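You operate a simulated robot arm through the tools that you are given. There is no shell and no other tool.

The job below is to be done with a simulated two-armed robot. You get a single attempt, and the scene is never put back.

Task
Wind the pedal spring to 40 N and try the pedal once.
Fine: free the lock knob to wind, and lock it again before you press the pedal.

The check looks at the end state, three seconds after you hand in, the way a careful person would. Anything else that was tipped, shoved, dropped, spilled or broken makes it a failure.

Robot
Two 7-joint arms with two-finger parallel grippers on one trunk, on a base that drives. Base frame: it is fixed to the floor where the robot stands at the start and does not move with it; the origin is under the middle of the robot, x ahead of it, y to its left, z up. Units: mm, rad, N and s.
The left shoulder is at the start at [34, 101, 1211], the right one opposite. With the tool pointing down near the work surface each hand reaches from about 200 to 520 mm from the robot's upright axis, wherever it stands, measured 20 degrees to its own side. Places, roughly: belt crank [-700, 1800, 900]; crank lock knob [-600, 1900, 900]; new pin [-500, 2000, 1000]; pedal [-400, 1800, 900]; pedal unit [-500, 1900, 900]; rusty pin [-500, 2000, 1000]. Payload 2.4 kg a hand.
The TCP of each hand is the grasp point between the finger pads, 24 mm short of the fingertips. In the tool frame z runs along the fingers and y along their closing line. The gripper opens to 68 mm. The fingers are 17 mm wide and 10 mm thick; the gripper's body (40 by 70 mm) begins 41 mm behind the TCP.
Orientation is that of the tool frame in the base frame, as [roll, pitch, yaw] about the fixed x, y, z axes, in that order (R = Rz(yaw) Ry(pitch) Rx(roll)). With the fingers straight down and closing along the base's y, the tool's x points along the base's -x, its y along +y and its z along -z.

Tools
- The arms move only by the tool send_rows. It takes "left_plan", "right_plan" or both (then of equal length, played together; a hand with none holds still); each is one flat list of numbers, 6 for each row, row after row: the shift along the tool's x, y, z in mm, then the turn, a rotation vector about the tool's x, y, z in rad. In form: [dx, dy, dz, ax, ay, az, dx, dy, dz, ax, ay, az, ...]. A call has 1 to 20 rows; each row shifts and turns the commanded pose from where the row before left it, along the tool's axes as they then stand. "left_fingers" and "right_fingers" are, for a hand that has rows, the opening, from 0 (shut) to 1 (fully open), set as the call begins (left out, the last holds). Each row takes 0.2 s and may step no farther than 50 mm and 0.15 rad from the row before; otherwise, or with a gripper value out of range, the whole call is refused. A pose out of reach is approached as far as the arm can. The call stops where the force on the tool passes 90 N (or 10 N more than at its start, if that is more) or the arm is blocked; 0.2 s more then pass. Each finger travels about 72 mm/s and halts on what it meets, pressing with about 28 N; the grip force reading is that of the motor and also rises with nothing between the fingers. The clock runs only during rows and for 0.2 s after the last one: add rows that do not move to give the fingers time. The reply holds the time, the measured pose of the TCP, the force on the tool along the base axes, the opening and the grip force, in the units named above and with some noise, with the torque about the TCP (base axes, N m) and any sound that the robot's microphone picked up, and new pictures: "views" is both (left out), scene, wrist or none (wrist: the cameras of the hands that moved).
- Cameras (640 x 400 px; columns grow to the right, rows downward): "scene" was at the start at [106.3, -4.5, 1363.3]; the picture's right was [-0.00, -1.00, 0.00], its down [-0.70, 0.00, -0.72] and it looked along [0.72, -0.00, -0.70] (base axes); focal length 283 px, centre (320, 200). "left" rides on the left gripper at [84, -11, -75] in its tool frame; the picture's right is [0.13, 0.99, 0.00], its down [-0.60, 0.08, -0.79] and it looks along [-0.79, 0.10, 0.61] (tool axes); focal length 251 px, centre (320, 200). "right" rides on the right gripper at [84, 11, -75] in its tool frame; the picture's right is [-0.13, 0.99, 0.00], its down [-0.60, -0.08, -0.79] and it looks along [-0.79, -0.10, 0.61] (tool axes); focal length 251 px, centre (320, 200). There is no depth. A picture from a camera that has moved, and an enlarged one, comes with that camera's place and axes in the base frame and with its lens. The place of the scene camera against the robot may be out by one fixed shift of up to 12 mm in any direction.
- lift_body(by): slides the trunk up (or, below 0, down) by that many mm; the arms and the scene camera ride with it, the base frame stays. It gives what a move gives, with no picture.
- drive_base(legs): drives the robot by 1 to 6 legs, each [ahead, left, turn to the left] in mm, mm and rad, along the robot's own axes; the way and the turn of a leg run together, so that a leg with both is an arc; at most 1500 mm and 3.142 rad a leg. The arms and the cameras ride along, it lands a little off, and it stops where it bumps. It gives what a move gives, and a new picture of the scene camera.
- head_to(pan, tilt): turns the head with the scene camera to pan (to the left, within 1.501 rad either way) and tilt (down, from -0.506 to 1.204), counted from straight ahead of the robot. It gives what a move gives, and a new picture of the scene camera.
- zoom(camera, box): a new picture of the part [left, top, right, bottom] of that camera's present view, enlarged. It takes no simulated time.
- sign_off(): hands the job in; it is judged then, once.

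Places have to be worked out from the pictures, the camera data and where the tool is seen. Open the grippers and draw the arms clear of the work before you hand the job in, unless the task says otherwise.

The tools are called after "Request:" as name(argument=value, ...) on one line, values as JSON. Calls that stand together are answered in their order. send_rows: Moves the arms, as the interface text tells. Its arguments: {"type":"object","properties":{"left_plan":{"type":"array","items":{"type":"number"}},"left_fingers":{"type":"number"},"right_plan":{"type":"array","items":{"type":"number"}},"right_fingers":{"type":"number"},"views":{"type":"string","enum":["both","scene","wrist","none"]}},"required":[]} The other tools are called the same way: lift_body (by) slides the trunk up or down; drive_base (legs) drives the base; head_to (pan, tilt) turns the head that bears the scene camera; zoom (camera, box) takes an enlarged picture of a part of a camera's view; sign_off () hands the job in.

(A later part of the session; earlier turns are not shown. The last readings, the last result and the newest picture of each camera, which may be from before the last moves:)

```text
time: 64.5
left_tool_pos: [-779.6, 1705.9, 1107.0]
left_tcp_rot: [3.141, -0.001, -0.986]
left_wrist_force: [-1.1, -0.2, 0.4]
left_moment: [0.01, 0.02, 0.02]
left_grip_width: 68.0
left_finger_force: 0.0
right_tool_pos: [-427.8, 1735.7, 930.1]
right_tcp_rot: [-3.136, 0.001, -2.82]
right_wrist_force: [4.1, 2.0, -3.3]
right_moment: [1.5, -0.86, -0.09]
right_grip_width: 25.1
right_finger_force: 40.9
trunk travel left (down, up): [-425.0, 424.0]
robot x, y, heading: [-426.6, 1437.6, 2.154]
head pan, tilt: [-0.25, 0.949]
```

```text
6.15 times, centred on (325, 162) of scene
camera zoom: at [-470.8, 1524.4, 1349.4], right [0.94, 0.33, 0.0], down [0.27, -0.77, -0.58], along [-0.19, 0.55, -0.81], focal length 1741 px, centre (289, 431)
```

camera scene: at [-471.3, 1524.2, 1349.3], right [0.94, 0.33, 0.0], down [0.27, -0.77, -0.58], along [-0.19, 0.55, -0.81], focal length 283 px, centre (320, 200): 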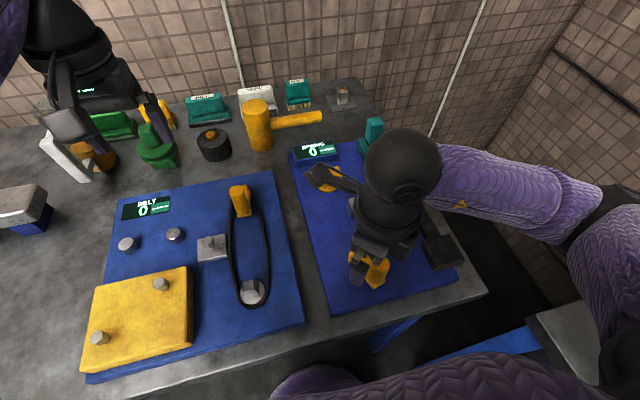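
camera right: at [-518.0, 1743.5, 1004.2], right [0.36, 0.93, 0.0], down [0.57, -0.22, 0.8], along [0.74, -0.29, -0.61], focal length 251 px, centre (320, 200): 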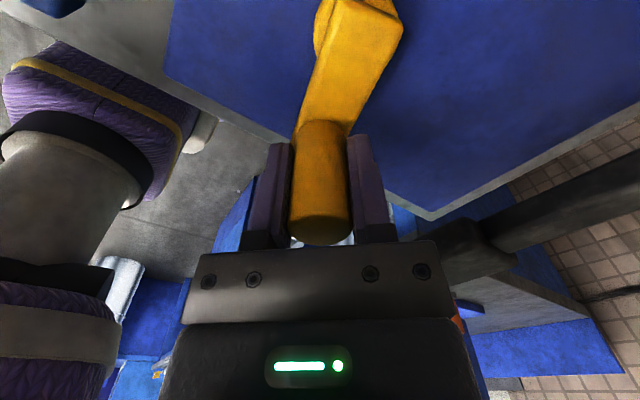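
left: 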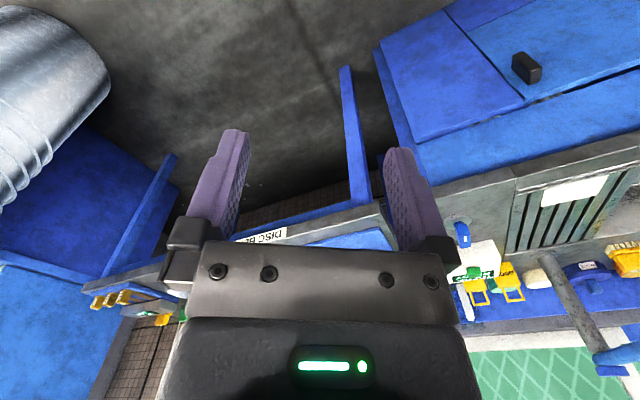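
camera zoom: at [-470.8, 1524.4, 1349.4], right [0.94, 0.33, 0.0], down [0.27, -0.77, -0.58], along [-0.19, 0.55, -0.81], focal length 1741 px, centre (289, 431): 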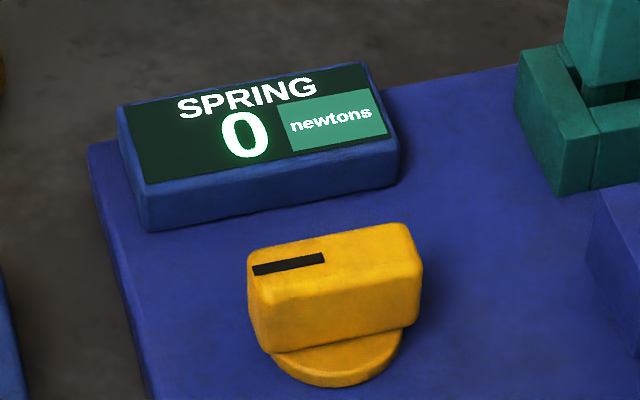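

Forces are low and the crank follows, but the display is still 0. I continue counterclockwise for another ~1.1 rad.

Request:
send_rows(right_plan=[-2.6, 5.6, 0, 0, 0, -0.14, -2.6, 5.6, 0, 0, 0, -0.14, -2.6, 5.6, 0, 0, 0, -0.14, -2.6, 5.6, 0, 0, 0, -0.14, -2.6, 5.6, 0, 0, 0, -0.14, -2.6, 5.6, 0, 0, 0, -0.14, -2.6, 5.6, 0, 0, 0, -0.14, -2.6, 5.6, 0, 0, 0, -0.14, 0, 0, 0, 0, 0, 0], views="scene")

Request:
zoom(camera="scene", box=[280, 130, 440, 290])

```text
time: 66.5
left_tool_pos: [-781.4, 1707.4, 1107.7]
left_tcp_rot: [3.141, -0.002, -0.982]
left_wrist_force: [-0.3, -0.2, 0.1]
left_moment: [0.02, 0.0, 0.0]
left_grip_width: 68.0
left_finger_force: 0.0
right_tool_pos: [-446.4, 1777.7, 931.1]
right_tcp_rot: [-3.14, -0.004, -1.701]
right_wrist_force: [0.3, -2.3, -6.7]
right_moment: [0.77, 0.69, 0.07]
right_grip_width: 25.4
right_finger_force: 40.8
trunk travel left (down, up): [-425.0, 424.0]
robot x, y, heading: [-426.7, 1439.1, 2.157]
head pan, tilt: [-0.25, 0.949]
camera scene: at [-471.0, 1524.1, 1349.3], right [0.94, 0.33, 0.0], down [0.27, -0.77, -0.58], along [-0.19, 0.55, -0.81], focal length 283 px, centre (320, 200)
```

scene: 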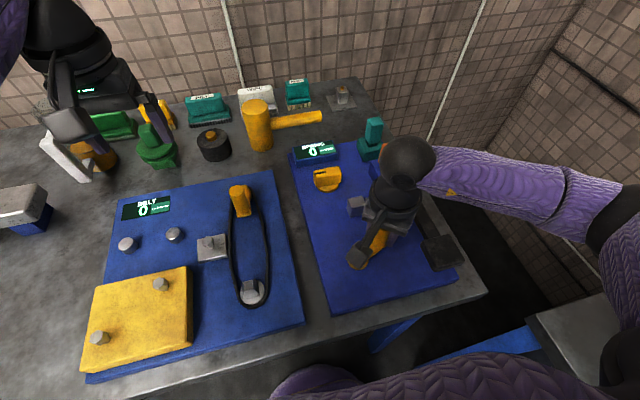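

```text
2.50 times, centred on (360, 210) of scene
camera zoom: at [-471.0, 1524.1, 1349.3], right [0.94, 0.33, 0.0], down [0.27, -0.77, -0.58], along [-0.19, 0.55, -0.81], focal length 707 px, centre (220, 175)
```

zoom: 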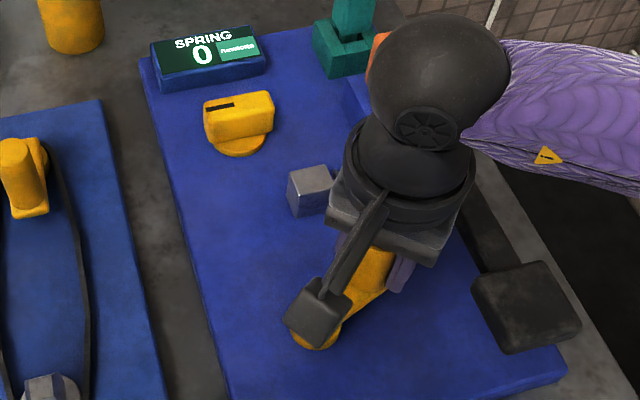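

Nearly 2 rad counterclockwise gave nothing. I wind clockwise over the full stroke (1.68 rad) and watch the display.

Request:
send_rows(right_plan=[3.36, -5.2, 0, 0, 0, 0.14, 3.36, -5.2, 0, 0, 0, 0.14, 3.36, -5.2, 0, 0, 0, 0.14, 3.36, -5.2, 0, 0, 0, 0.14, 3.36, -5.2, 0, 0, 0, 0.14, 3.36, -5.2, 0, 0, 0, 0.14, 3.36, -5.2, 0, 0, 0, 0.14, 3.36, -5.2, 0, 0, 0, 0.14, 3.36, -5.2, 0, 0, 0, 0.14, 3.36, -5.2, 0, 0, 0, 0.14, 3.36, -5.2, 0, 0, 0, 0.14, 3.36, -5.2, 0, 0, 0, 0.14, 0, 0, 0, 0, 0, 0], views="both")

Request:
zoom(camera="scene", box=[280, 130, 440, 290])

```text
time: 69.3
left_tool_pos: [-780.7, 1707.4, 1108.0]
left_tcp_rot: [3.142, 0.0, -0.985]
left_wrist_force: [-0.6, 1.2, 0.3]
left_moment: [-0.01, 0.01, 0.0]
left_grip_width: 67.9
left_finger_force: 0.0
right_tool_pos: [-438.8, 1712.2, 931.4]
right_tcp_rot: [-3.139, 0.002, 2.897]
right_wrist_force: [5.9, 5.9, 15.5]
right_moment: [0.57, -1.14, -0.37]
right_grip_width: 25.5
right_finger_force: 41.1
trunk travel left (down, up): [-425.0, 424.0]
robot x, y, heading: [-427.9, 1438.3, 2.158]
head pan, tilt: [-0.25, 0.949]
camera scene: at [-470.6, 1524.4, 1349.5], right [0.94, 0.33, 0.0], down [0.27, -0.77, -0.58], along [-0.19, 0.55, -0.81], focal length 283 px, centre (320, 200)
camera right: at [-518.2, 1743.0, 1004.5], right [0.36, 0.93, 0.0], down [0.57, -0.22, 0.8], along [0.74, -0.29, -0.61], focal length 251 px, centre (320, 200)
```

scene: 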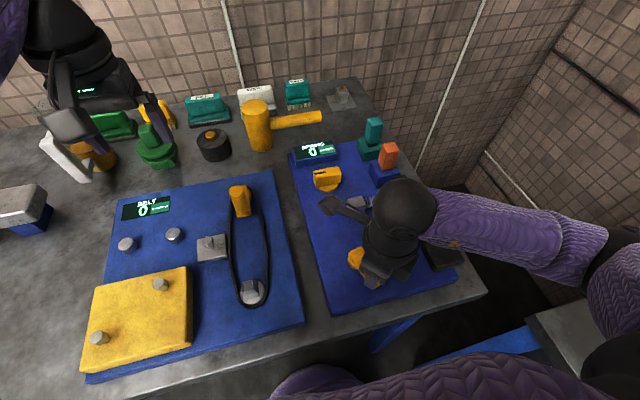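
right: 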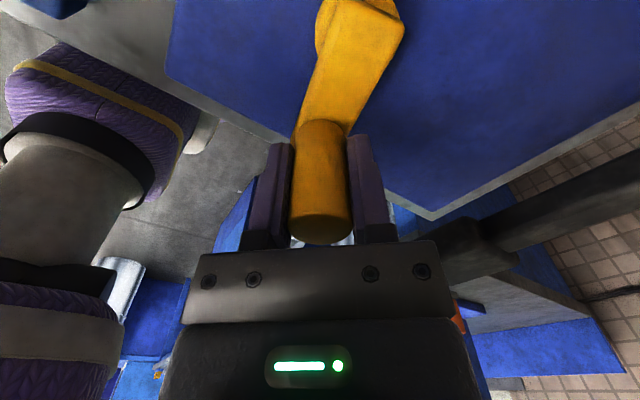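

```text
2.50 times, centred on (360, 210) of scene
camera zoom: at [-470.6, 1524.4, 1349.5], right [0.94, 0.33, 0.0], down [0.27, -0.77, -0.58], along [-0.19, 0.55, -0.81], focal length 707 px, centre (220, 175)
```

zoom: 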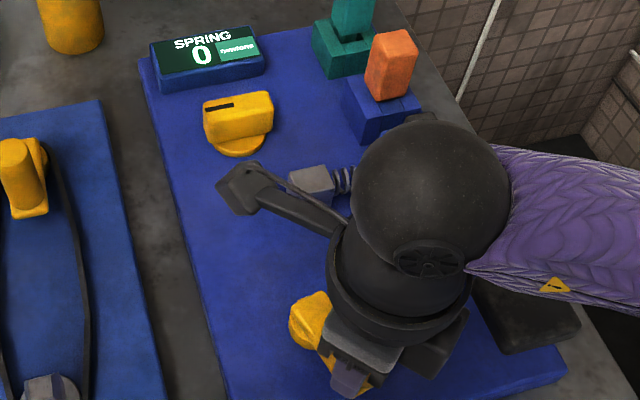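

Still 0 with the crank almost back at its start. I keep going clockwise to see how far the wrist yaw permits and whether the reading starts to climb.

Request:
send_rows(right_plan=[3.36, -5.2, 0, 0, 0, 0.14, 3.36, -5.2, 0, 0, 0, 0.14, 3.36, -5.2, 0, 0, 0, 0.14, 3.36, -5.2, 0, 0, 0, 0.14, 3.36, -5.2, 0, 0, 0, 0.14, 0, 0, 0, 0, 0, 0], views="wrist")

Request:
zoom(camera="scene", box=[280, 130, 440, 290])

```text
time: 70.7
left_tool_pos: [-780.3, 1707.5, 1107.7]
left_tcp_rot: [-3.141, 0.0, -0.985]
left_wrist_force: [0.9, 0.6, -0.6]
left_moment: [0.02, 0.01, 0.0]
left_grip_width: 68.0
left_finger_force: 0.0
right_tool_pos: [-466.4, 1698.6, 930.8]
right_tcp_rot: [-3.139, 0.005, 2.2]
right_wrist_force: [6.1, 4.1, 14.6]
right_moment: [0.86, 0.11, -0.3]
right_grip_width: 25.5
right_finger_force: 40.8
trunk travel left (down, up): [-425.0, 424.0]
robot x, y, heading: [-429.0, 1434.5, 2.162]
head pan, tilt: [-0.25, 0.949]
camera right: at [-507.5, 1772.3, 1004.2], right [0.88, 0.48, 0.0], down [0.29, -0.53, 0.8], along [0.38, -0.7, -0.61], focal length 251 px, centre (320, 200)
```

right: 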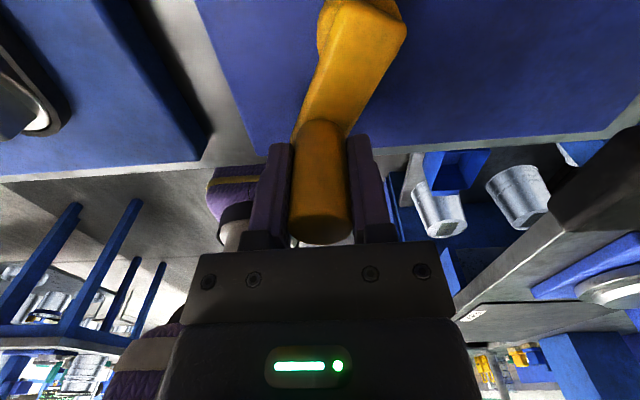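

```text
2.50 times, centred on (360, 210) of scene
camera zoom: at [-470.3, 1524.0, 1349.3], right [0.94, 0.33, 0.0], down [0.27, -0.77, -0.58], along [-0.19, 0.55, -0.81], focal length 707 px, centre (220, 175)
```

zoom: 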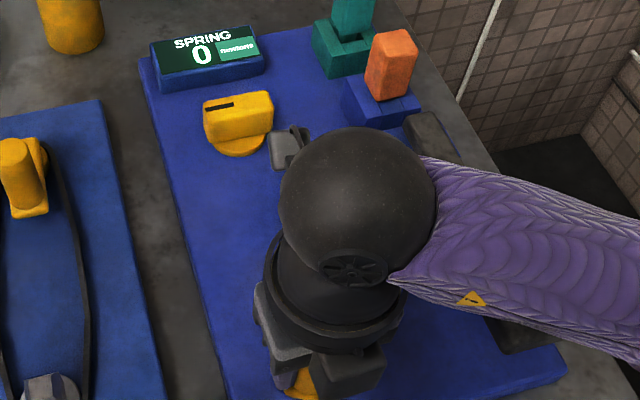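

The wrist keeps going (yaw −4.08). I continue clockwise another ~1 rad.

Request:
send_rows(right_plan=[3.36, -5.2, 0, 0, 0, 0.14, 3.36, -5.2, 0, 0, 0, 0.14, 3.36, -5.2, 0, 0, 0, 0.14, 3.36, -5.2, 0, 0, 0, 0.14, 3.36, -5.2, 0, 0, 0, 0.14, 3.36, -5.2, 0, 0, 0, 0.14, 3.36, -5.2, 0, 0, 0, 0.14, 0, 0, 0, 0, 0, 0], views="wrist")

Request:
zoom(camera="scene", box=[280, 130, 440, 290])

```text
time: 72.5
left_tool_pos: [-781.7, 1705.5, 1107.8]
left_tcp_rot: [3.14, -0.001, -0.983]
left_wrist_force: [0.0, 0.1, -0.7]
left_moment: [0.04, -0.02, 0.02]
left_grip_width: 68.0
left_finger_force: 0.0
right_tool_pos: [-504.1, 1713.0, 930.9]
right_tcp_rot: [3.14, 0.004, 1.219]
right_wrist_force: [4.8, -0.5, 20.3]
right_moment: [0.62, 0.49, -0.19]
right_grip_width: 25.5
right_finger_force: 40.8
trunk travel left (down, up): [-425.0, 424.0]
robot x, y, heading: [-429.6, 1440.0, 2.155]
head pan, tilt: [-0.25, 0.949]
camera right: at [-466.6, 1787.9, 1004.0], right [0.89, -0.46, 0.0], down [-0.28, -0.54, 0.79], along [-0.37, -0.71, -0.61], focal length 251 px, centre (320, 200)
```

right: 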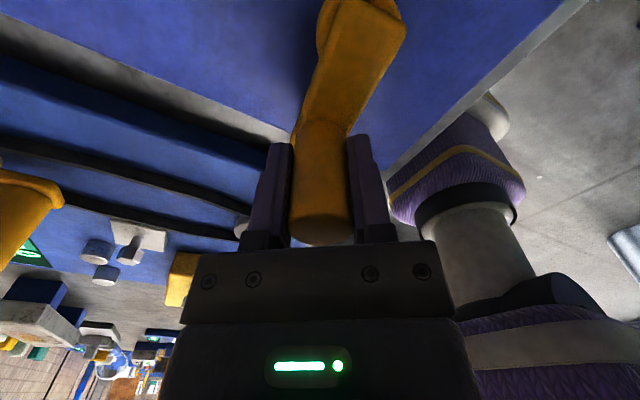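

```text
2.50 times, centred on (360, 210) of scene
camera zoom: at [-470.1, 1523.0, 1349.4], right [0.94, 0.33, 0.0], down [0.27, -0.77, -0.58], along [-0.19, 0.55, -0.81], focal length 707 px, centre (220, 175)
```

zoom: 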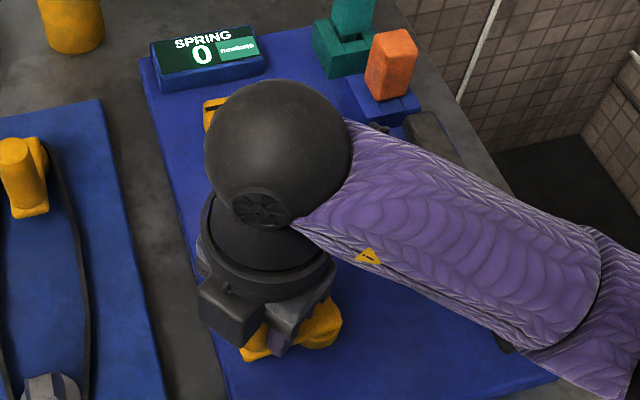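

No change yet; wrist still has range. I keep turning clockwise.

Request:
send_rows(right_plan=[3.36, -5.2, 0, 0, 0, 0.14, 3.36, -5.2, 0, 0, 0, 0.14, 3.36, -5.2, 0, 0, 0, 0.14, 3.36, -5.2, 0, 0, 0, 0.14, 3.36, -5.2, 0, 0, 0, 0.14, 3.36, -5.2, 0, 0, 0, 0.14, 3.36, -5.2, 0, 0, 0, 0.14, 3.36, -5.2, 0, 0, 0, 0.14, 0, 0, 0, 0, 0, 0], views="wrist")

Request:
zoom(camera="scene", box=[280, 130, 440, 290])

```text
time: 74.3
left_tool_pos: [-779.7, 1705.8, 1108.0]
left_tcp_rot: [3.14, -0.001, -0.984]
left_wrist_force: [0.2, -0.2, 0.6]
left_moment: [0.0, 0.02, 0.04]
left_grip_width: 68.1
left_finger_force: 0.1
right_tool_pos: [-513.5, 1760.1, 930.8]
right_tcp_rot: [3.14, 0.006, 0.125]
right_wrist_force: [-13.2, -6.1, -9.9]
right_moment: [0.2, -0.07, -0.19]
right_grip_width: 25.4
right_finger_force: 40.4
trunk travel left (down, up): [-425.0, 424.0]
robot x, y, heading: [-427.7, 1437.5, 2.157]
head pan, tilt: [-0.25, 0.949]
stopped in row 9 (right hand): the force on the tool passed its limit at 96 N (the readings are from after the stop); the commanded pose is now the measured one
camera right: at [-428.0, 1758.5, 1003.6], right [0.0, -1.0, 0.0], down [-0.6, 0.0, 0.8], along [-0.8, 0.0, -0.6], focal length 251 px, centre (320, 200)
```

right: 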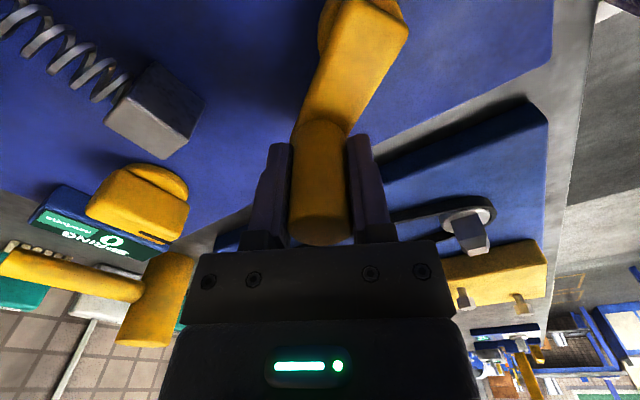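

```text
2.50 times, centred on (360, 210) of scene
camera zoom: at [-469.8, 1522.3, 1349.6], right [0.94, 0.33, 0.0], down [0.27, -0.77, -0.58], along [-0.19, 0.55, -0.81], focal length 707 px, centre (220, 175)
```

zoom: 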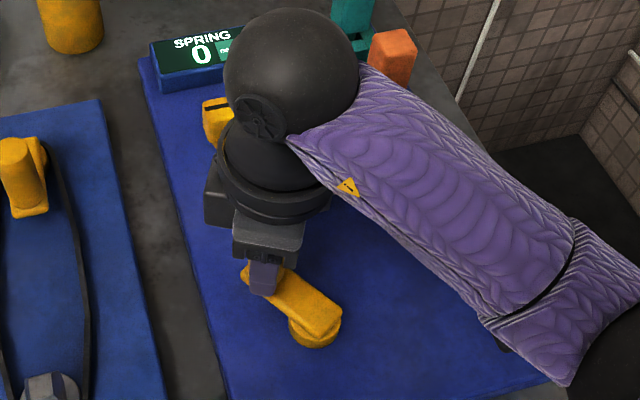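

A 96 N stop happened near 2.5 rad clockwise. I probe gently whether that is a crank stop.

Request:
send_rows(right_plan=[2.4, -3.7, 0, 0, 0, 0.1, 0, 0, 0, 0, 0, 0], views="none")

```text
time: 74.7
left_tool_pos: [-778.6, 1705.7, 1108.4]
left_tcp_rot: [3.141, 0.001, -0.986]
left_wrist_force: [0.5, -0.3, 0.8]
left_moment: [0.03, 0.03, 0.02]
left_grip_width: 67.8
left_finger_force: 0.2
right_tool_pos: [-511.5, 1762.5, 931.2]
right_tcp_rot: [-3.141, 0.015, 0.077]
right_wrist_force: [-14.9, -15.5, -6.5]
right_moment: [0.37, -0.07, -1.3]
right_grip_width: 25.7
right_finger_force: 41.0
trunk travel left (down, up): [-425.0, 424.0]
robot x, y, heading: [-426.0, 1432.2, 2.154]
head pan, tilt: [-0.25, 0.949]
stopped in row 1 (right hand): the force on the tool passed its limit at 108 N (the readings are from after the stop); the commanded pose is now the measured one
```

There is a stop. I look at both views to see whether the hand or arm touches something.

Request:
zoom(camera="right", box=[0, 0, 640, 400])

Request:
zoom(camera="scene", box=[260, 100, 460, 300])

Request:
zoom(camera="left", box=[0, 0, 640, 400])

```text
1.00 times, centred on (320, 200) of right (not enlarged: the box is as wide or as high as the picture)
camera zoom: at [-426.6, 1756.8, 1002.9], right [-0.05, -1.0, 0.0], down [-0.6, 0.03, 0.8], along [-0.8, 0.04, -0.6], focal length 251 px, centre (320, 200)
```

zoom: 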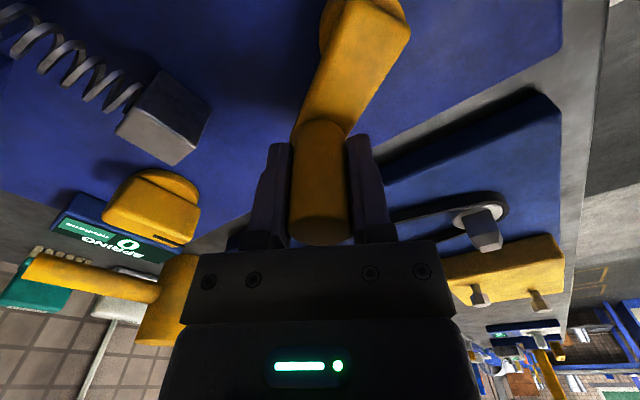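

```text
2.00 times, centred on (360, 200) of scene
camera zoom: at [-468.9, 1521.8, 1349.6], right [0.94, 0.33, 0.0], down [0.27, -0.77, -0.58], along [-0.19, 0.55, -0.81], focal length 566 px, centre (240, 200)
```

zoom: 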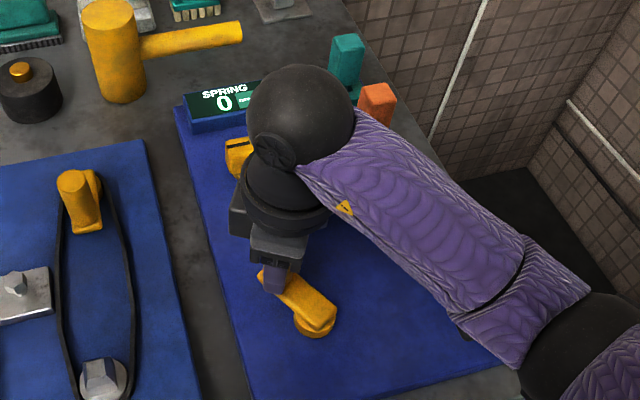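

```text
1.00 times, centred on (320, 200) of left (not enlarged: the box is as wide or as high as the picture)
camera zoom: at [-724.5, 1642.6, 1183.3], right [-0.76, -0.66, 0.0], down [-0.4, 0.46, 0.79], along [-0.52, 0.6, -0.61], focal length 251 px, centre (320, 200)
```

zoom: 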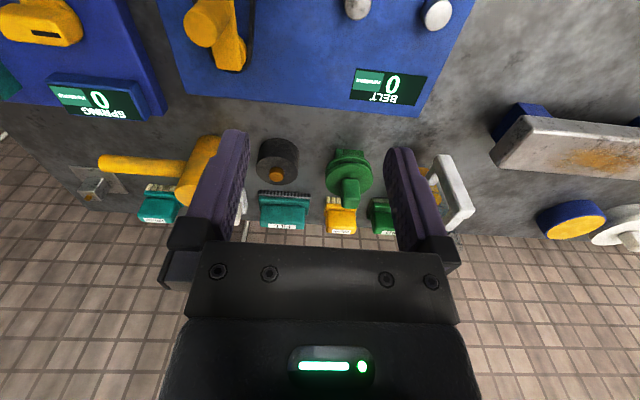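

No contact elsewhere, so that's the crank's clockwise end stop — the winding direction must be counterclockwise with the whole range ahead. I turn counterclockwise 2.66 rad (back to the start angle), watching forces.

Request:
send_rows(right_plan=[-2.6, 5.6, 0, 0, 0, -0.14, -2.6, 5.6, 0, 0, 0, -0.14, -2.6, 5.6, 0, 0, 0, -0.14, -2.6, 5.6, 0, 0, 0, -0.14, -2.6, 5.6, 0, 0, 0, -0.14, -2.6, 5.6, 0, 0, 0, -0.14, -2.6, 5.6, 0, 0, 0, -0.14, -2.6, 5.6, 0, 0, 0, -0.14, -2.6, 5.6, 0, 0, 0, -0.14, -2.6, 5.6, 0, 0, 0, -0.14, -2.6, 5.6, 0, 0, 0, -0.14, -2.6, 5.6, 0, 0, 0, -0.14, -2.6, 5.6, 0, 0, 0, -0.14, -2.6, 5.6, 0, 0, 0, -0.14, -2.6, 5.6, 0, 0, 0, -0.14, -2.6, 5.6, 0, 0, 0, -0.14, -2.6, 5.6, 0, 0, 0, -0.14, -2.6, 5.6, 0, 0, 0, -0.14, -2.6, 5.6, 0, 0, 0, -0.14, 0, 0, 0, 0, 0, 0], views="wrist")

Request:
zoom(camera="scene", box=[280, 130, 440, 290])

```text
time: 78.9
left_tool_pos: [-779.8, 1704.5, 1107.7]
left_tcp_rot: [-3.141, 0.001, -0.984]
left_wrist_force: [0.0, -0.2, -0.3]
left_moment: [0.01, 0.02, -0.01]
left_grip_width: 68.1
left_finger_force: 0.0
right_tool_pos: [-442.7, 1709.6, 930.6]
right_tcp_rot: [-3.141, -0.011, 2.74]
right_wrist_force: [7.8, -20.1, -2.6]
right_moment: [0.85, -0.48, 0.28]
right_grip_width: 25.4
right_finger_force: 40.7
trunk travel left (down, up): [-425.0, 424.0]
robot x, y, heading: [-426.4, 1433.4, 2.157]
head pan, tilt: [-0.25, 0.949]
camera right: at [-516.8, 1750.8, 1004.0], right [0.51, 0.86, 0.0], down [0.53, -0.31, 0.79], along [0.68, -0.4, -0.62], focal length 251 px, centre (320, 200)
```

right: 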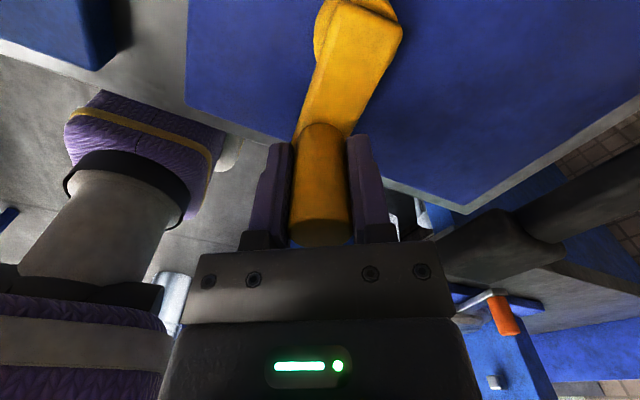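

```text
2.50 times, centred on (360, 210) of scene
camera zoom: at [-469.8, 1521.2, 1349.5], right [0.94, 0.33, 0.0], down [0.27, -0.77, -0.58], along [-0.19, 0.55, -0.81], focal length 707 px, centre (220, 175)
```

zoom: 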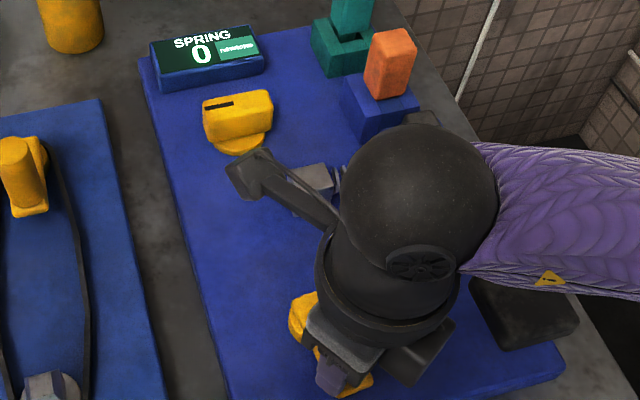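

Forces show my path is a few mm too far inward; I shift outward and continue counterclockwise 2.1 rad.

Request:
send_rows(right_plan=[-2.2, -1.2, 0, 0, 0, 0, -2.6, 5.65, 0, 0, 0, -0.14, -2.6, 5.65, 0, 0, 0, -0.14, -2.6, 5.65, 0, 0, 0, -0.14, -2.6, 5.65, 0, 0, 0, -0.14, -2.6, 5.65, 0, 0, 0, -0.14, -2.6, 5.65, 0, 0, 0, -0.14, -2.6, 5.65, 0, 0, 0, -0.14, -2.6, 5.65, 0, 0, 0, -0.14, -2.6, 5.65, 0, 0, 0, -0.14, -2.6, 5.65, 0, 0, 0, -0.14, -2.6, 5.65, 0, 0, 0, -0.14, -2.6, 5.65, 0, 0, 0, -0.14, -2.6, 5.65, 0, 0, 0, -0.14, -2.6, 5.65, 0, 0, 0, -0.14, -2.6, 5.65, 0, 0, 0, -0.14, 0, 0, 0, 0, 0, 0], views="wrist")

Request:
zoom(camera="scene", box=[280, 130, 440, 290])

```text
time: 82.5
left_tool_pos: [-782.1, 1703.8, 1107.8]
left_tcp_rot: [-3.14, -0.001, -0.984]
left_wrist_force: [-0.2, 0.0, -0.3]
left_moment: [0.04, 0.01, 0.01]
left_grip_width: 67.8
left_finger_force: 0.1
right_tool_pos: [-455.1, 1781.9, 928.8]
right_tcp_rot: [3.134, 0.0, -1.443]
right_wrist_force: [-5.5, -18.9, 3.3]
right_moment: [-0.55, -1.76, 0.11]
right_grip_width: 25.8
right_finger_force: 41.2
trunk travel left (down, up): [-425.0, 424.0]
robot x, y, heading: [-431.5, 1436.8, 2.16]
head pan, tilt: [-0.25, 0.949]
camera right: at [-456.1, 1698.0, 1002.3], right [-1.0, 0.0, 0.01], down [0.01, 0.61, 0.79], along [0.0, 0.79, -0.61], focal length 251 px, centre (320, 200)
```

right: 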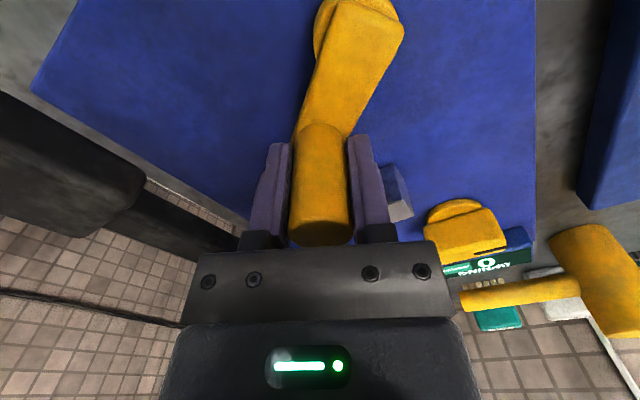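

```text
2.50 times, centred on (360, 210) of scene
camera zoom: at [-471.8, 1521.1, 1349.4], right [0.94, 0.33, 0.0], down [0.27, -0.77, -0.58], along [-0.19, 0.55, -0.81], focal length 707 px, centre (220, 175)
```

zoom: 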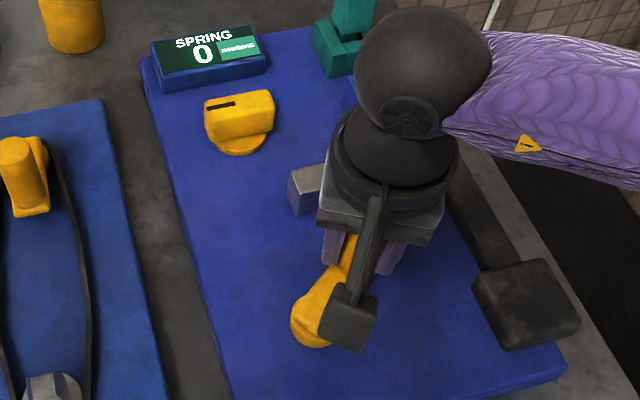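

Still 0 at 2.2 rad counterclockwise. I go on to the wrist limit (another 0.7 rad).

Request:
send_rows(right_plan=[2.2, 1.2, 0, 0, 0, 0, -2.6, 5.65, 0, 0, 0, -0.14, -2.6, 5.65, 0, 0, 0, -0.14, -2.6, 5.65, 0, 0, 0, -0.14, -2.6, 5.65, 0, 0, 0, -0.14, -2.6, 5.65, 0, 0, 0, -0.14, 0, 0, 0, 0, 0, 0], views="wrist")

Request:
zoom(camera="scene", box=[280, 130, 440, 290])

```text
time: 84.1
left_tool_pos: [-781.0, 1707.1, 1106.1]
left_tcp_rot: [3.141, -0.002, -0.984]
left_wrist_force: [-0.4, -0.1, 0.1]
left_moment: [-0.01, 0.0, 0.03]
left_grip_width: 68.0
left_finger_force: 0.0
right_tool_pos: [-486.8, 1783.5, 929.2]
right_tcp_rot: [3.135, 0.005, -0.744]
right_wrist_force: [2.1, -8.2, -26.9]
right_moment: [1.55, -0.68, -0.02]
right_grip_width: 25.7
right_finger_force: 41.4
trunk travel left (down, up): [-425.0, 424.0]
robot x, y, heading: [-426.4, 1437.2, 2.156]
head pan, tilt: [-0.25, 0.949]
camera right: at [-432.0, 1718.2, 1002.0], right [-0.77, -0.64, 0.01], down [-0.38, 0.47, 0.8], along [-0.51, 0.61, -0.61], focal length 251 px, centre (320, 200)
```

right: 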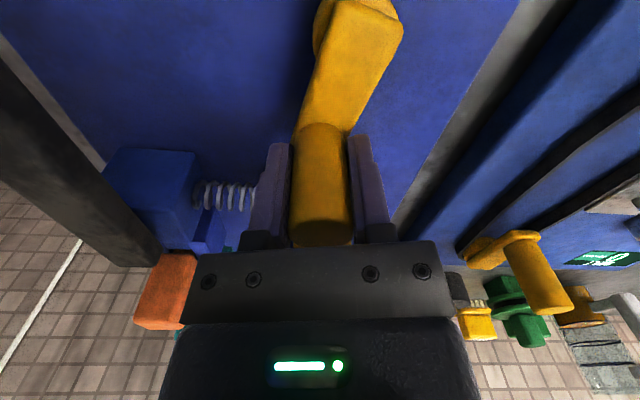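

```text
2.50 times, centred on (360, 210) of scene
camera zoom: at [-471.1, 1524.3, 1349.1], right [0.94, 0.33, 0.0], down [0.27, -0.77, -0.58], along [-0.19, 0.55, -0.81], focal length 707 px, centre (220, 175)
```

zoom: 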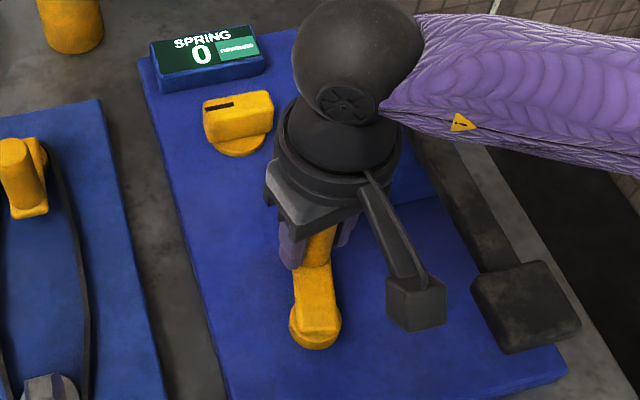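

Half a turn counterclockwise still reads 0, and the earlier "stop" was probably just my wrist limit; the reading may only change per larger step of turning. I regrip (open, lift, unwind wrist) so I can continue counterclockwise.

Request:
send_rows(right_plan=[0, 0, 0, 0, 0, 0, 0, 0, 0, 0, 0, 0, 0, 0, 0, 0, 0, 0, 0, 0, -28, 0, 0, 0, 0, 0, -28, 0, 0, 0, 0, 0, 0, 0, 0, 0.148, 0, 0, 0, 0, 0, 0.148, 0, 0, 0, 0, 0, 0.148, 0, 0, 0, 0, 0, 0.148, 0, 0, 0, 0, 0, 0.148, 0, 0, 0, 0, 0, 0.148, 0, 0, 0, 0, 0, 0.148, 0, 0, 0, 0, 0, 0.148, 0, 0, 0, 0, 0, 0.148, 0, 0, 0, 0, 0, 0.148, 0, 0, 0, 0, 0, 0.148, 0, 0, 0, 0, 0, 0.148, 0, 0, 0, 0, 0, 0.148, 0, 0, 0, 0, 0, 0.148, 0, 0, 0, 0, 0, 0.148], right_fingers=1, views="wrist")

Request:
zoom(camera="scene", box=[280, 130, 440, 290])

```text
time: 88.3
left_tool_pos: [-781.0, 1706.4, 1106.8]
left_tcp_rot: [3.141, -0.003, -0.984]
left_wrist_force: [1.0, -1.1, 0.0]
left_moment: [0.0, -0.01, 0.03]
left_grip_width: 67.8
left_finger_force: 0.0
right_tool_pos: [-485.7, 1784.5, 985.9]
right_tcp_rot: [3.139, -0.01, -2.968]
right_wrist_force: [-0.2, 0.2, 0.0]
right_moment: [0.01, 0.0, -0.01]
right_grip_width: 68.0
right_finger_force: 0.1
trunk travel left (down, up): [-425.0, 424.0]
robot x, y, heading: [-428.4, 1435.6, 2.159]
head pan, tilt: [-0.25, 0.949]
camera right: at [-571.1, 1780.3, 1059.8], right [-0.04, 1.0, 0.0], down [0.62, 0.03, 0.79], along [0.79, 0.03, -0.62], focal length 251 px, centre (320, 200)
```

right: 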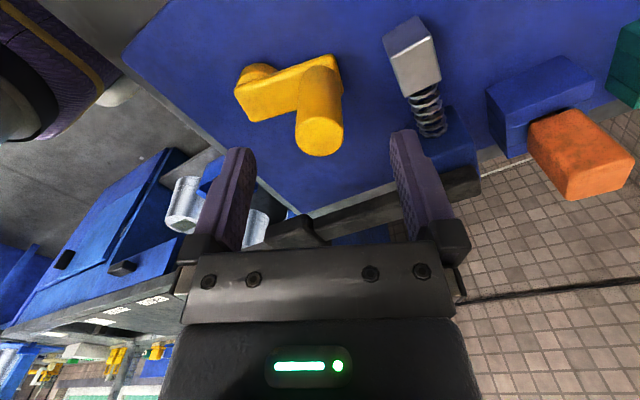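

```text
2.50 times, centred on (360, 210) of scene
camera zoom: at [-471.0, 1524.1, 1349.3], right [0.94, 0.33, 0.0], down [0.27, -0.77, -0.58], along [-0.19, 0.55, -0.81], focal length 707 px, centre (220, 175)
```

zoom: 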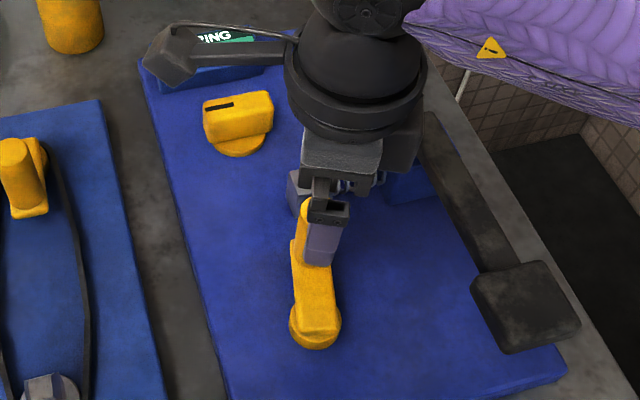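

The crank stays where I left it. I complete the wrist unwinding, then descend and regrip.

Request:
send_rows(right_plan=[0, 0, 0, 0, 0, 0.148, 0, 0, 0, 0, 0, 0.148, 0, 0, 0, 0, 0, 0.148, 0, 0, 0, 0, 0, 0.148, 0, 0, 0, 0, 0, 0.148, 0, 0, 0, 0, 0, 0.148, 0, 0, 0, 0, 0, 0.148, 0, 0, 0, 0, 0, 0.148, 0, 0, 0, 0, 0, 0.148, 0, 0, 0, 0, 0, 0.148, 0, 0, 0, 0, 0, 0.148, 0, 0, 0, 0, 0, 0.148, 0, 0, 0, 0, 0, 0.148, 0, 0, 0, 0, 0, 0.148, 0, 0, 0, 0, 0, 0.148, 0, 0, 0, 0, 0, 0.148, 0, 0, 0, 0, 0, 0.148, 0, 0, 0, 0, 0, 0.148, 0, 0, 0, 0, 0, 0.148, 0, 0, 0, 0, 0, 0.148], right_fingers=1, views="both")

```text
time: 92.5
left_tool_pos: [-780.6, 1707.3, 1106.3]
left_tcp_rot: [-3.141, -0.001, -0.986]
left_wrist_force: [0.4, -0.5, 0.4]
left_moment: [-0.01, 0.02, -0.01]
left_grip_width: 68.2
left_finger_force: 0.0
right_tool_pos: [-487.6, 1783.5, 985.6]
right_tcp_rot: [-3.137, 0.01, 0.355]
right_wrist_force: [0.8, 0.3, 0.3]
right_moment: [0.01, 0.02, 0.0]
right_grip_width: 68.0
right_finger_force: 0.0
trunk travel left (down, up): [-425.0, 424.0]
robot x, y, heading: [-428.7, 1435.3, 2.157]
head pan, tilt: [-0.25, 0.949]
camera scene: at [-471.0, 1524.1, 1349.3], right [0.94, 0.33, 0.0], down [0.27, -0.77, -0.58], along [-0.19, 0.55, -0.81], focal length 283 px, centre (320, 200)
camera right: at [-404.2, 1802.0, 1058.3], right [0.22, -0.97, 0.0], down [-0.59, -0.14, 0.8], along [-0.78, -0.18, -0.6], focal length 251 px, centre (320, 200)
```

scene: 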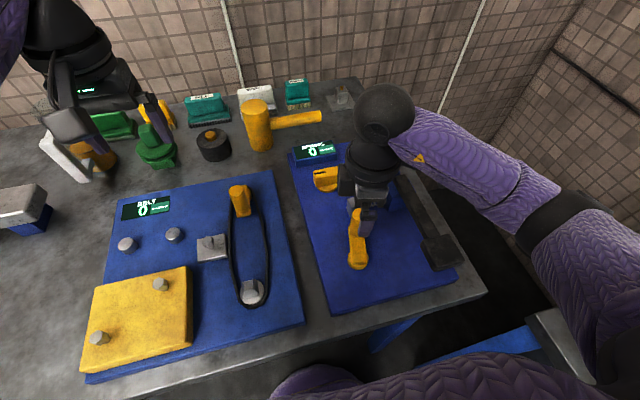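
right: 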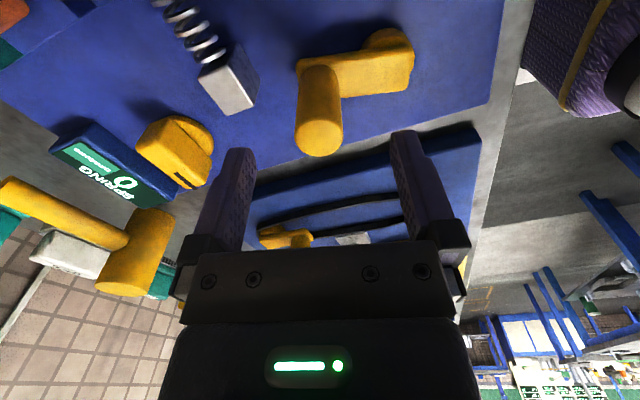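

The peg is centred under the open fingers, but the spring block is close to the left finger, so I narrow the opening to ~45 mm before descending, then close.

Request:
send_rows(right_plan=[0, 0, 0, 0, 0.01, 0, 0, 0, 0, 0, 0, 0, 0, 0, 25, 0, 0, 0, 0, 0, 29, 0, 0, 0, 0, 0, 0, 0, 0, 0], right_fingers=0.66, views="wrist")

Request:
send_rows(right_plan=[0, 0, 0, 0, 0, 0, 0, 0, 0, 0, 0, 0, 0, 0, 0, 0, 0, 0], right_fingers=0, views="none")

```text
time: 93.7
left_tool_pos: [-780.7, 1707.9, 1106.7]
left_tcp_rot: [3.141, -0.001, -0.984]
left_wrist_force: [-0.5, -0.2, 0.4]
left_moment: [0.0, 0.0, -0.03]
left_grip_width: 67.9
left_finger_force: 0.1
right_tool_pos: [-486.0, 1783.8, 929.7]
right_tcp_rot: [-3.138, 0.0, 0.357]
right_wrist_force: [-0.1, -0.6, 0.3]
right_moment: [-0.03, -0.02, 0.02]
right_grip_width: 44.8
right_finger_force: 0.1
trunk travel left (down, up): [-425.0, 424.0]
robot x, y, heading: [-426.7, 1438.3, 2.161]
head pan, tilt: [-0.25, 0.949]
camera right: at [-404.3, 1802.1, 1004.6], right [0.23, -0.97, 0.0], down [-0.59, -0.14, 0.79], along [-0.77, -0.18, -0.61], focal length 251 px, centre (320, 200)
```

right: 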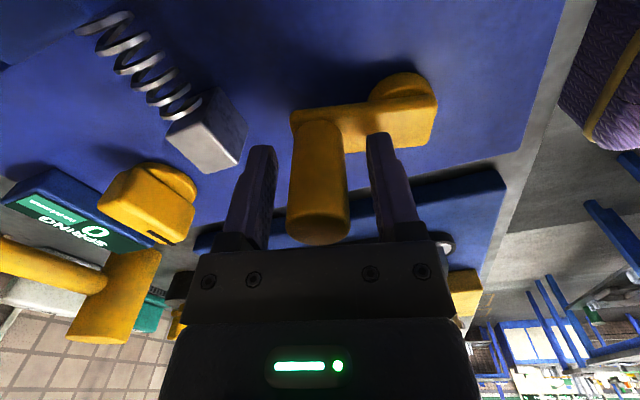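

```text
time: 94.5
left_tool_pos: [-781.4, 1707.8, 1107.1]
left_tcp_rot: [-3.141, -0.002, -0.984]
left_wrist_force: [0.6, -0.3, 0.4]
left_moment: [0.04, 0.03, -0.02]
left_grip_width: 68.2
left_finger_force: 0.0
right_tool_pos: [-487.0, 1784.5, 930.3]
right_tcp_rot: [-3.141, 0.0, 0.357]
right_wrist_force: [-2.6, 8.4, 2.0]
right_moment: [-0.85, -0.17, 0.0]
right_grip_width: 25.4
right_finger_force: 40.9
trunk travel left (down, up): [-425.0, 424.0]
robot x, y, heading: [-429.4, 1437.4, 2.155]
head pan, tilt: [-0.25, 0.949]
```

Gripped well; refit hub [-472, 1742.5], r=44.5. I wind counterclockwise 2.75 rad on this circle.

Request:
send_rows(right_plan=[-6.45, 0.4, 0, 0, 0, -0.145, -6.45, 0.4, 0, 0, 0, -0.145, -6.45, 0.4, 0, 0, 0, -0.145, -6.45, 0.4, 0, 0, 0, -0.145, -6.45, 0.4, 0, 0, 0, -0.145, -6.45, 0.4, 0, 0, 0, -0.145, -6.45, 0.4, 0, 0, 0, -0.145, -6.45, 0.4, 0, 0, 0, -0.145, -6.45, 0.4, 0, 0, 0, -0.145, -6.45, 0.4, 0, 0, 0, -0.145, -6.45, 0.4, 0, 0, 0, -0.145, -6.45, 0.4, 0, 0, 0, -0.145, -6.45, 0.4, 0, 0, 0, -0.145, -6.45, 0.4, 0, 0, 0, -0.145, -6.45, 0.4, 0, 0, 0, -0.145, -6.45, 0.4, 0, 0, 0, -0.145, -6.45, 0.4, 0, 0, 0, -0.145, -6.45, 0.4, 0, 0, 0, -0.145, -6.45, 0.4, 0, 0, 0, -0.145, 0, 0, 0, 0, 0, 0], views="scene")

Request:
zoom(camera="scene", box=[280, 130, 440, 290])

```text
time: 98.7
left_tool_pos: [-780.5, 1708.4, 1107.2]
left_tcp_rot: [3.14, -0.001, -0.983]
left_wrist_force: [0.1, 0.8, 0.5]
left_moment: [-0.03, 0.0, -0.02]
left_grip_width: 68.0
left_finger_force: 0.0
right_tool_pos: [-472.8, 1697.2, 929.6]
right_tcp_rot: [3.14, 0.001, 3.116]
right_wrist_force: [1.4, 3.4, -12.6]
right_moment: [-0.03, 0.35, -0.13]
right_grip_width: 25.4
right_finger_force: 41.0
trunk travel left (down, up): [-425.0, 424.0]
robot x, y, heading: [-422.6, 1437.6, 2.156]
head pan, tilt: [-0.25, 0.949]
camera scene: at [-470.7, 1525.0, 1349.1], right [0.94, 0.33, 0.0], down [0.27, -0.77, -0.58], along [-0.19, 0.55, -0.81], focal length 283 px, centre (320, 200)
```

scene: 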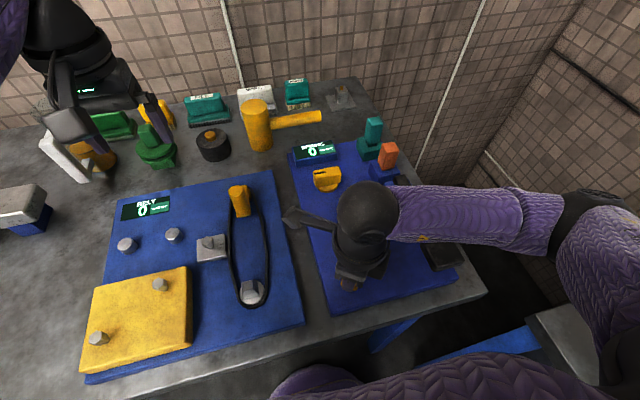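

```text
2.50 times, centred on (360, 210) of scene
camera zoom: at [-470.7, 1525.0, 1349.1], right [0.94, 0.33, 0.0], down [0.27, -0.77, -0.58], along [-0.19, 0.55, -0.81], focal length 707 px, centre (220, 175)
```

zoom: 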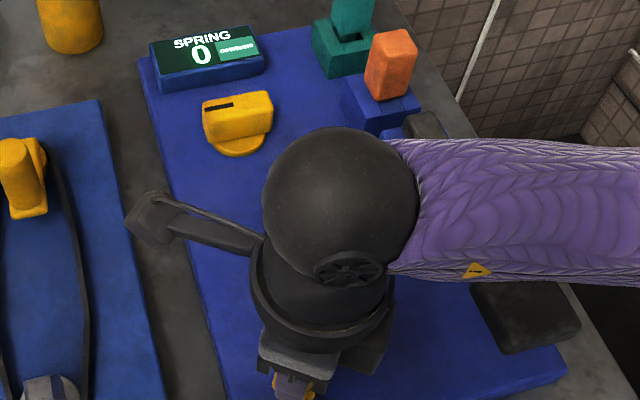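

One full counterclockwise turn gives 0 with no resistance, whereas clockwise earlier felt a slight drag. I now turn clockwise 2.9 rad to compare the load.

Request:
send_rows(right_plan=[6.44, 0.55, 0, 0, 0, 0.145, 6.44, 0.55, 0, 0, 0, 0.145, 6.44, 0.55, 0, 0, 0, 0.145, 6.44, 0.55, 0, 0, 0, 0.145, 6.44, 0.55, 0, 0, 0, 0.145, 6.44, 0.55, 0, 0, 0, 0.145, 6.44, 0.55, 0, 0, 0, 0.145, 6.44, 0.55, 0, 0, 0, 0.145, 6.44, 0.55, 0, 0, 0, 0.145, 6.44, 0.55, 0, 0, 0, 0.145, 6.44, 0.55, 0, 0, 0, 0.145, 6.44, 0.55, 0, 0, 0, 0.145, 6.44, 0.55, 0, 0, 0, 0.145, 6.44, 0.55, 0, 0, 0, 0.145, 6.44, 0.55, 0, 0, 0, 0.145, 6.44, 0.55, 0, 0, 0, 0.145, 6.44, 0.55, 0, 0, 0, 0.145, 6.44, 0.55, 0, 0, 0, 0.145, 6.44, 0.55, 0, 0, 0, 0.145], views="wrist")

Request:
zoom(camera="scene", box=[280, 130, 440, 290])

```text
time: 102.7
left_tool_pos: [-782.6, 1707.9, 1106.2]
left_tcp_rot: [-3.141, -0.002, -0.986]
left_wrist_force: [0.0, 1.1, -0.8]
left_moment: [0.0, 0.03, -0.04]
left_grip_width: 68.0
left_finger_force: 0.1
right_tool_pos: [-485.6, 1784.2, 931.9]
right_tcp_rot: [-3.136, 0.0, 0.355]
right_wrist_force: [-9.3, 14.3, 7.6]
right_moment: [-0.91, -0.84, -0.16]
right_grip_width: 25.5
right_finger_force: 41.3
trunk travel left (down, up): [-425.0, 424.0]
robot x, y, heading: [-429.0, 1437.1, 2.154]
head pan, tilt: [-0.25, 0.949]
camera right: at [-404.1, 1802.6, 1004.9], right [0.22, -0.97, 0.0], down [-0.59, -0.14, 0.79], along [-0.77, -0.17, -0.61], focal length 251 px, centre (320, 200)
```

right: 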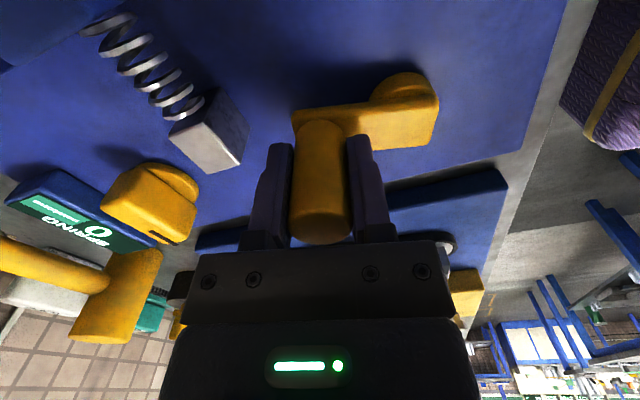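

```text
2.50 times, centred on (360, 210) of scene
camera zoom: at [-472.3, 1525.9, 1349.3], right [0.94, 0.33, 0.0], down [0.27, -0.77, -0.58], along [-0.19, 0.55, -0.81], focal length 707 px, centre (220, 175)
```

zoom: 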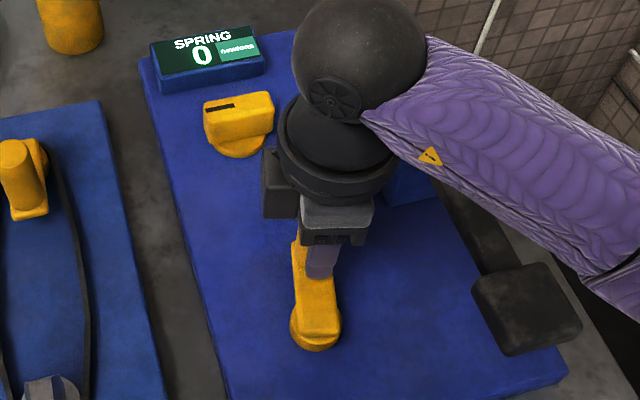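

The drag clockwise is only ~4 N and the reading stays 0. To turn several revolutions quickly, I'll push the peg around with closed fingers instead: release, lift, close, and set the fingers behind the peg.

Request:
send_rows(right_plan=[0, 0, 0, 0, 0, 0, 0, 0, 0, 0, 0, 0, 0, 0, -28, 0, 0, 0, 0, 0, -28, 0, 0, 0, 0, 0, 0, 0, 0, 0], right_fingers=0.66, views="none")

Request:
send_rows(right_plan=[-14.5, 4.35, 0, 0, 0, 0, -14.5, 4.35, 0, 0, 0, 0, 0, 0, 0, 0, 0, 0, 0, 0, 0, 0, 0, 0], right_fingers=0, views="wrist")

```text
time: 103.9
left_tool_pos: [-780.9, 1706.2, 1106.8]
left_tcp_rot: [3.141, 0.0, -0.983]
left_wrist_force: [0.7, 0.1, -0.6]
left_moment: [-0.05, 0.01, 0.01]
left_grip_width: 67.9
left_finger_force: 0.1
right_tool_pos: [-485.5, 1781.2, 988.2]
right_tcp_rot: [-3.139, 0.0, 0.357]
right_wrist_force: [0.5, 0.3, -1.2]
right_moment: [0.0, 0.0, 0.0]
right_grip_width: 44.4
right_finger_force: 0.0
trunk travel left (down, up): [-425.0, 424.0]
robot x, y, heading: [-427.8, 1434.9, 2.157]
head pan, tilt: [-0.25, 0.949]
```

```text
time: 104.9
left_tool_pos: [-780.9, 1707.2, 1107.0]
left_tcp_rot: [3.141, -0.002, -0.985]
left_wrist_force: [0.7, -0.7, -0.5]
left_moment: [-0.03, 0.03, 0.03]
left_grip_width: 68.1
left_finger_force: 0.0
right_tool_pos: [-511.2, 1764.6, 986.5]
right_tcp_rot: [-3.136, 0.008, 0.366]
right_wrist_force: [-58.7, 43.5, -40.2]
right_moment: [-4.08, -0.43, 5.62]
right_grip_width: 0.1
right_finger_force: 23.3
trunk travel left (down, up): [-425.0, 424.0]
robot x, y, heading: [-428.5, 1438.1, 2.15]
head pan, tilt: [-0.25, 0.949]
camera right: at [-428.8, 1783.3, 1059.6], right [0.23, -0.97, 0.0], down [-0.59, -0.14, 0.8], along [-0.78, -0.18, -0.6], focal length 251 px, centre (320, 200)
```

right: 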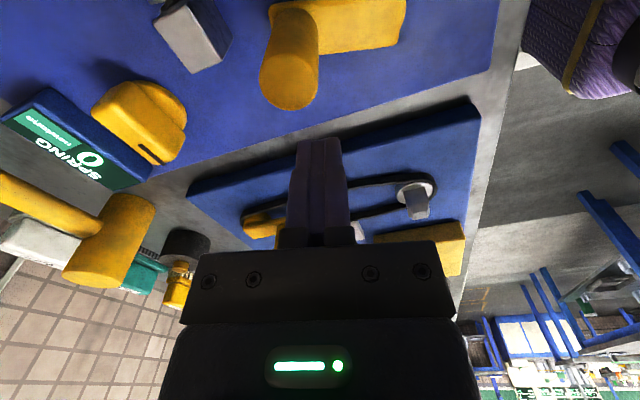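

An unexpected 80 N force reading with the closed fingers in the air; I take a still reading to see if it persists.

Request:
send_rows(right_plan=[0, 0, 0, 0, 0, 0, 0, 0, 0, 0, 0, 0], views="scene")

```text
time: 105.5
left_tool_pos: [-781.1, 1707.4, 1107.4]
left_tcp_rot: [-3.141, -0.002, -0.984]
left_wrist_force: [0.1, 0.7, -0.2]
left_moment: [-0.02, 0.0, 0.01]
left_grip_width: 67.9
left_finger_force: 0.1
right_tool_pos: [-511.1, 1765.4, 987.5]
right_tcp_rot: [-3.137, 0.009, 0.363]
right_wrist_force: [-61.3, 32.1, -43.4]
right_moment: [-3.17, -0.1, 4.33]
right_grip_width: 0.2
right_finger_force: 23.5
trunk travel left (down, up): [-425.0, 424.0]
robot x, y, heading: [-428.0, 1436.2, 2.16]
head pan, tilt: [-0.25, 0.949]
camera scene: at [-471.0, 1524.1, 1349.3], right [0.94, 0.33, 0.0], down [0.27, -0.77, -0.58], along [-0.19, 0.55, -0.81], focal length 283 px, centre (320, 200)
```

scene: 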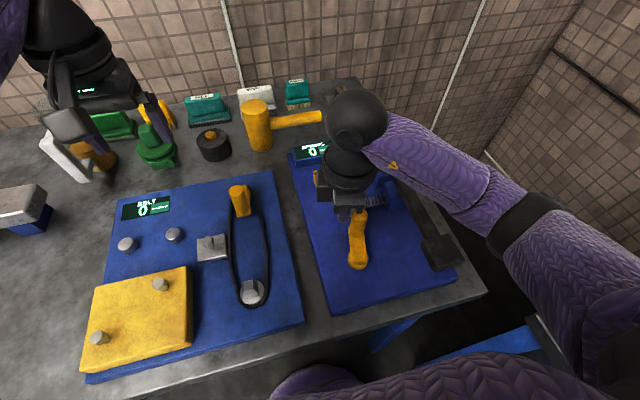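

The camera bracket on this gripper is pressing against my own forearm at this yaw (this also explains the earlier "stop"). I yaw counterclockwise 0.75 rad to free it.

Request:
send_rows(right_plan=[0, 0, 0, 0, 0, -0.15, 0, 0, 0, 0, 0, -0.15, 0, 0, 0, 0, 0, -0.15, 0, 0, 0, 0, 0, -0.15, 0, 0, 0, 0, 0, -0.15, 0, 0, 0, 0, 0, 0], views="none")

```text
time: 106.9
left_tool_pos: [-781.1, 1707.6, 1107.4]
left_tcp_rot: [3.141, -0.002, -0.984]
left_wrist_force: [0.7, 0.1, 0.1]
left_moment: [-0.01, 0.0, 0.03]
left_grip_width: 68.2
left_finger_force: 0.0
right_tool_pos: [-510.2, 1765.0, 986.5]
right_tcp_rot: [-3.137, -0.002, 1.109]
right_wrist_force: [0.2, -0.6, -0.2]
right_moment: [0.0, -0.01, -0.04]
right_grip_width: 0.0
right_finger_force: 23.9
trunk travel left (down, up): [-425.0, 424.0]
robot x, y, heading: [-432.5, 1436.7, 2.155]
head pan, tilt: [-0.25, 0.949]
```

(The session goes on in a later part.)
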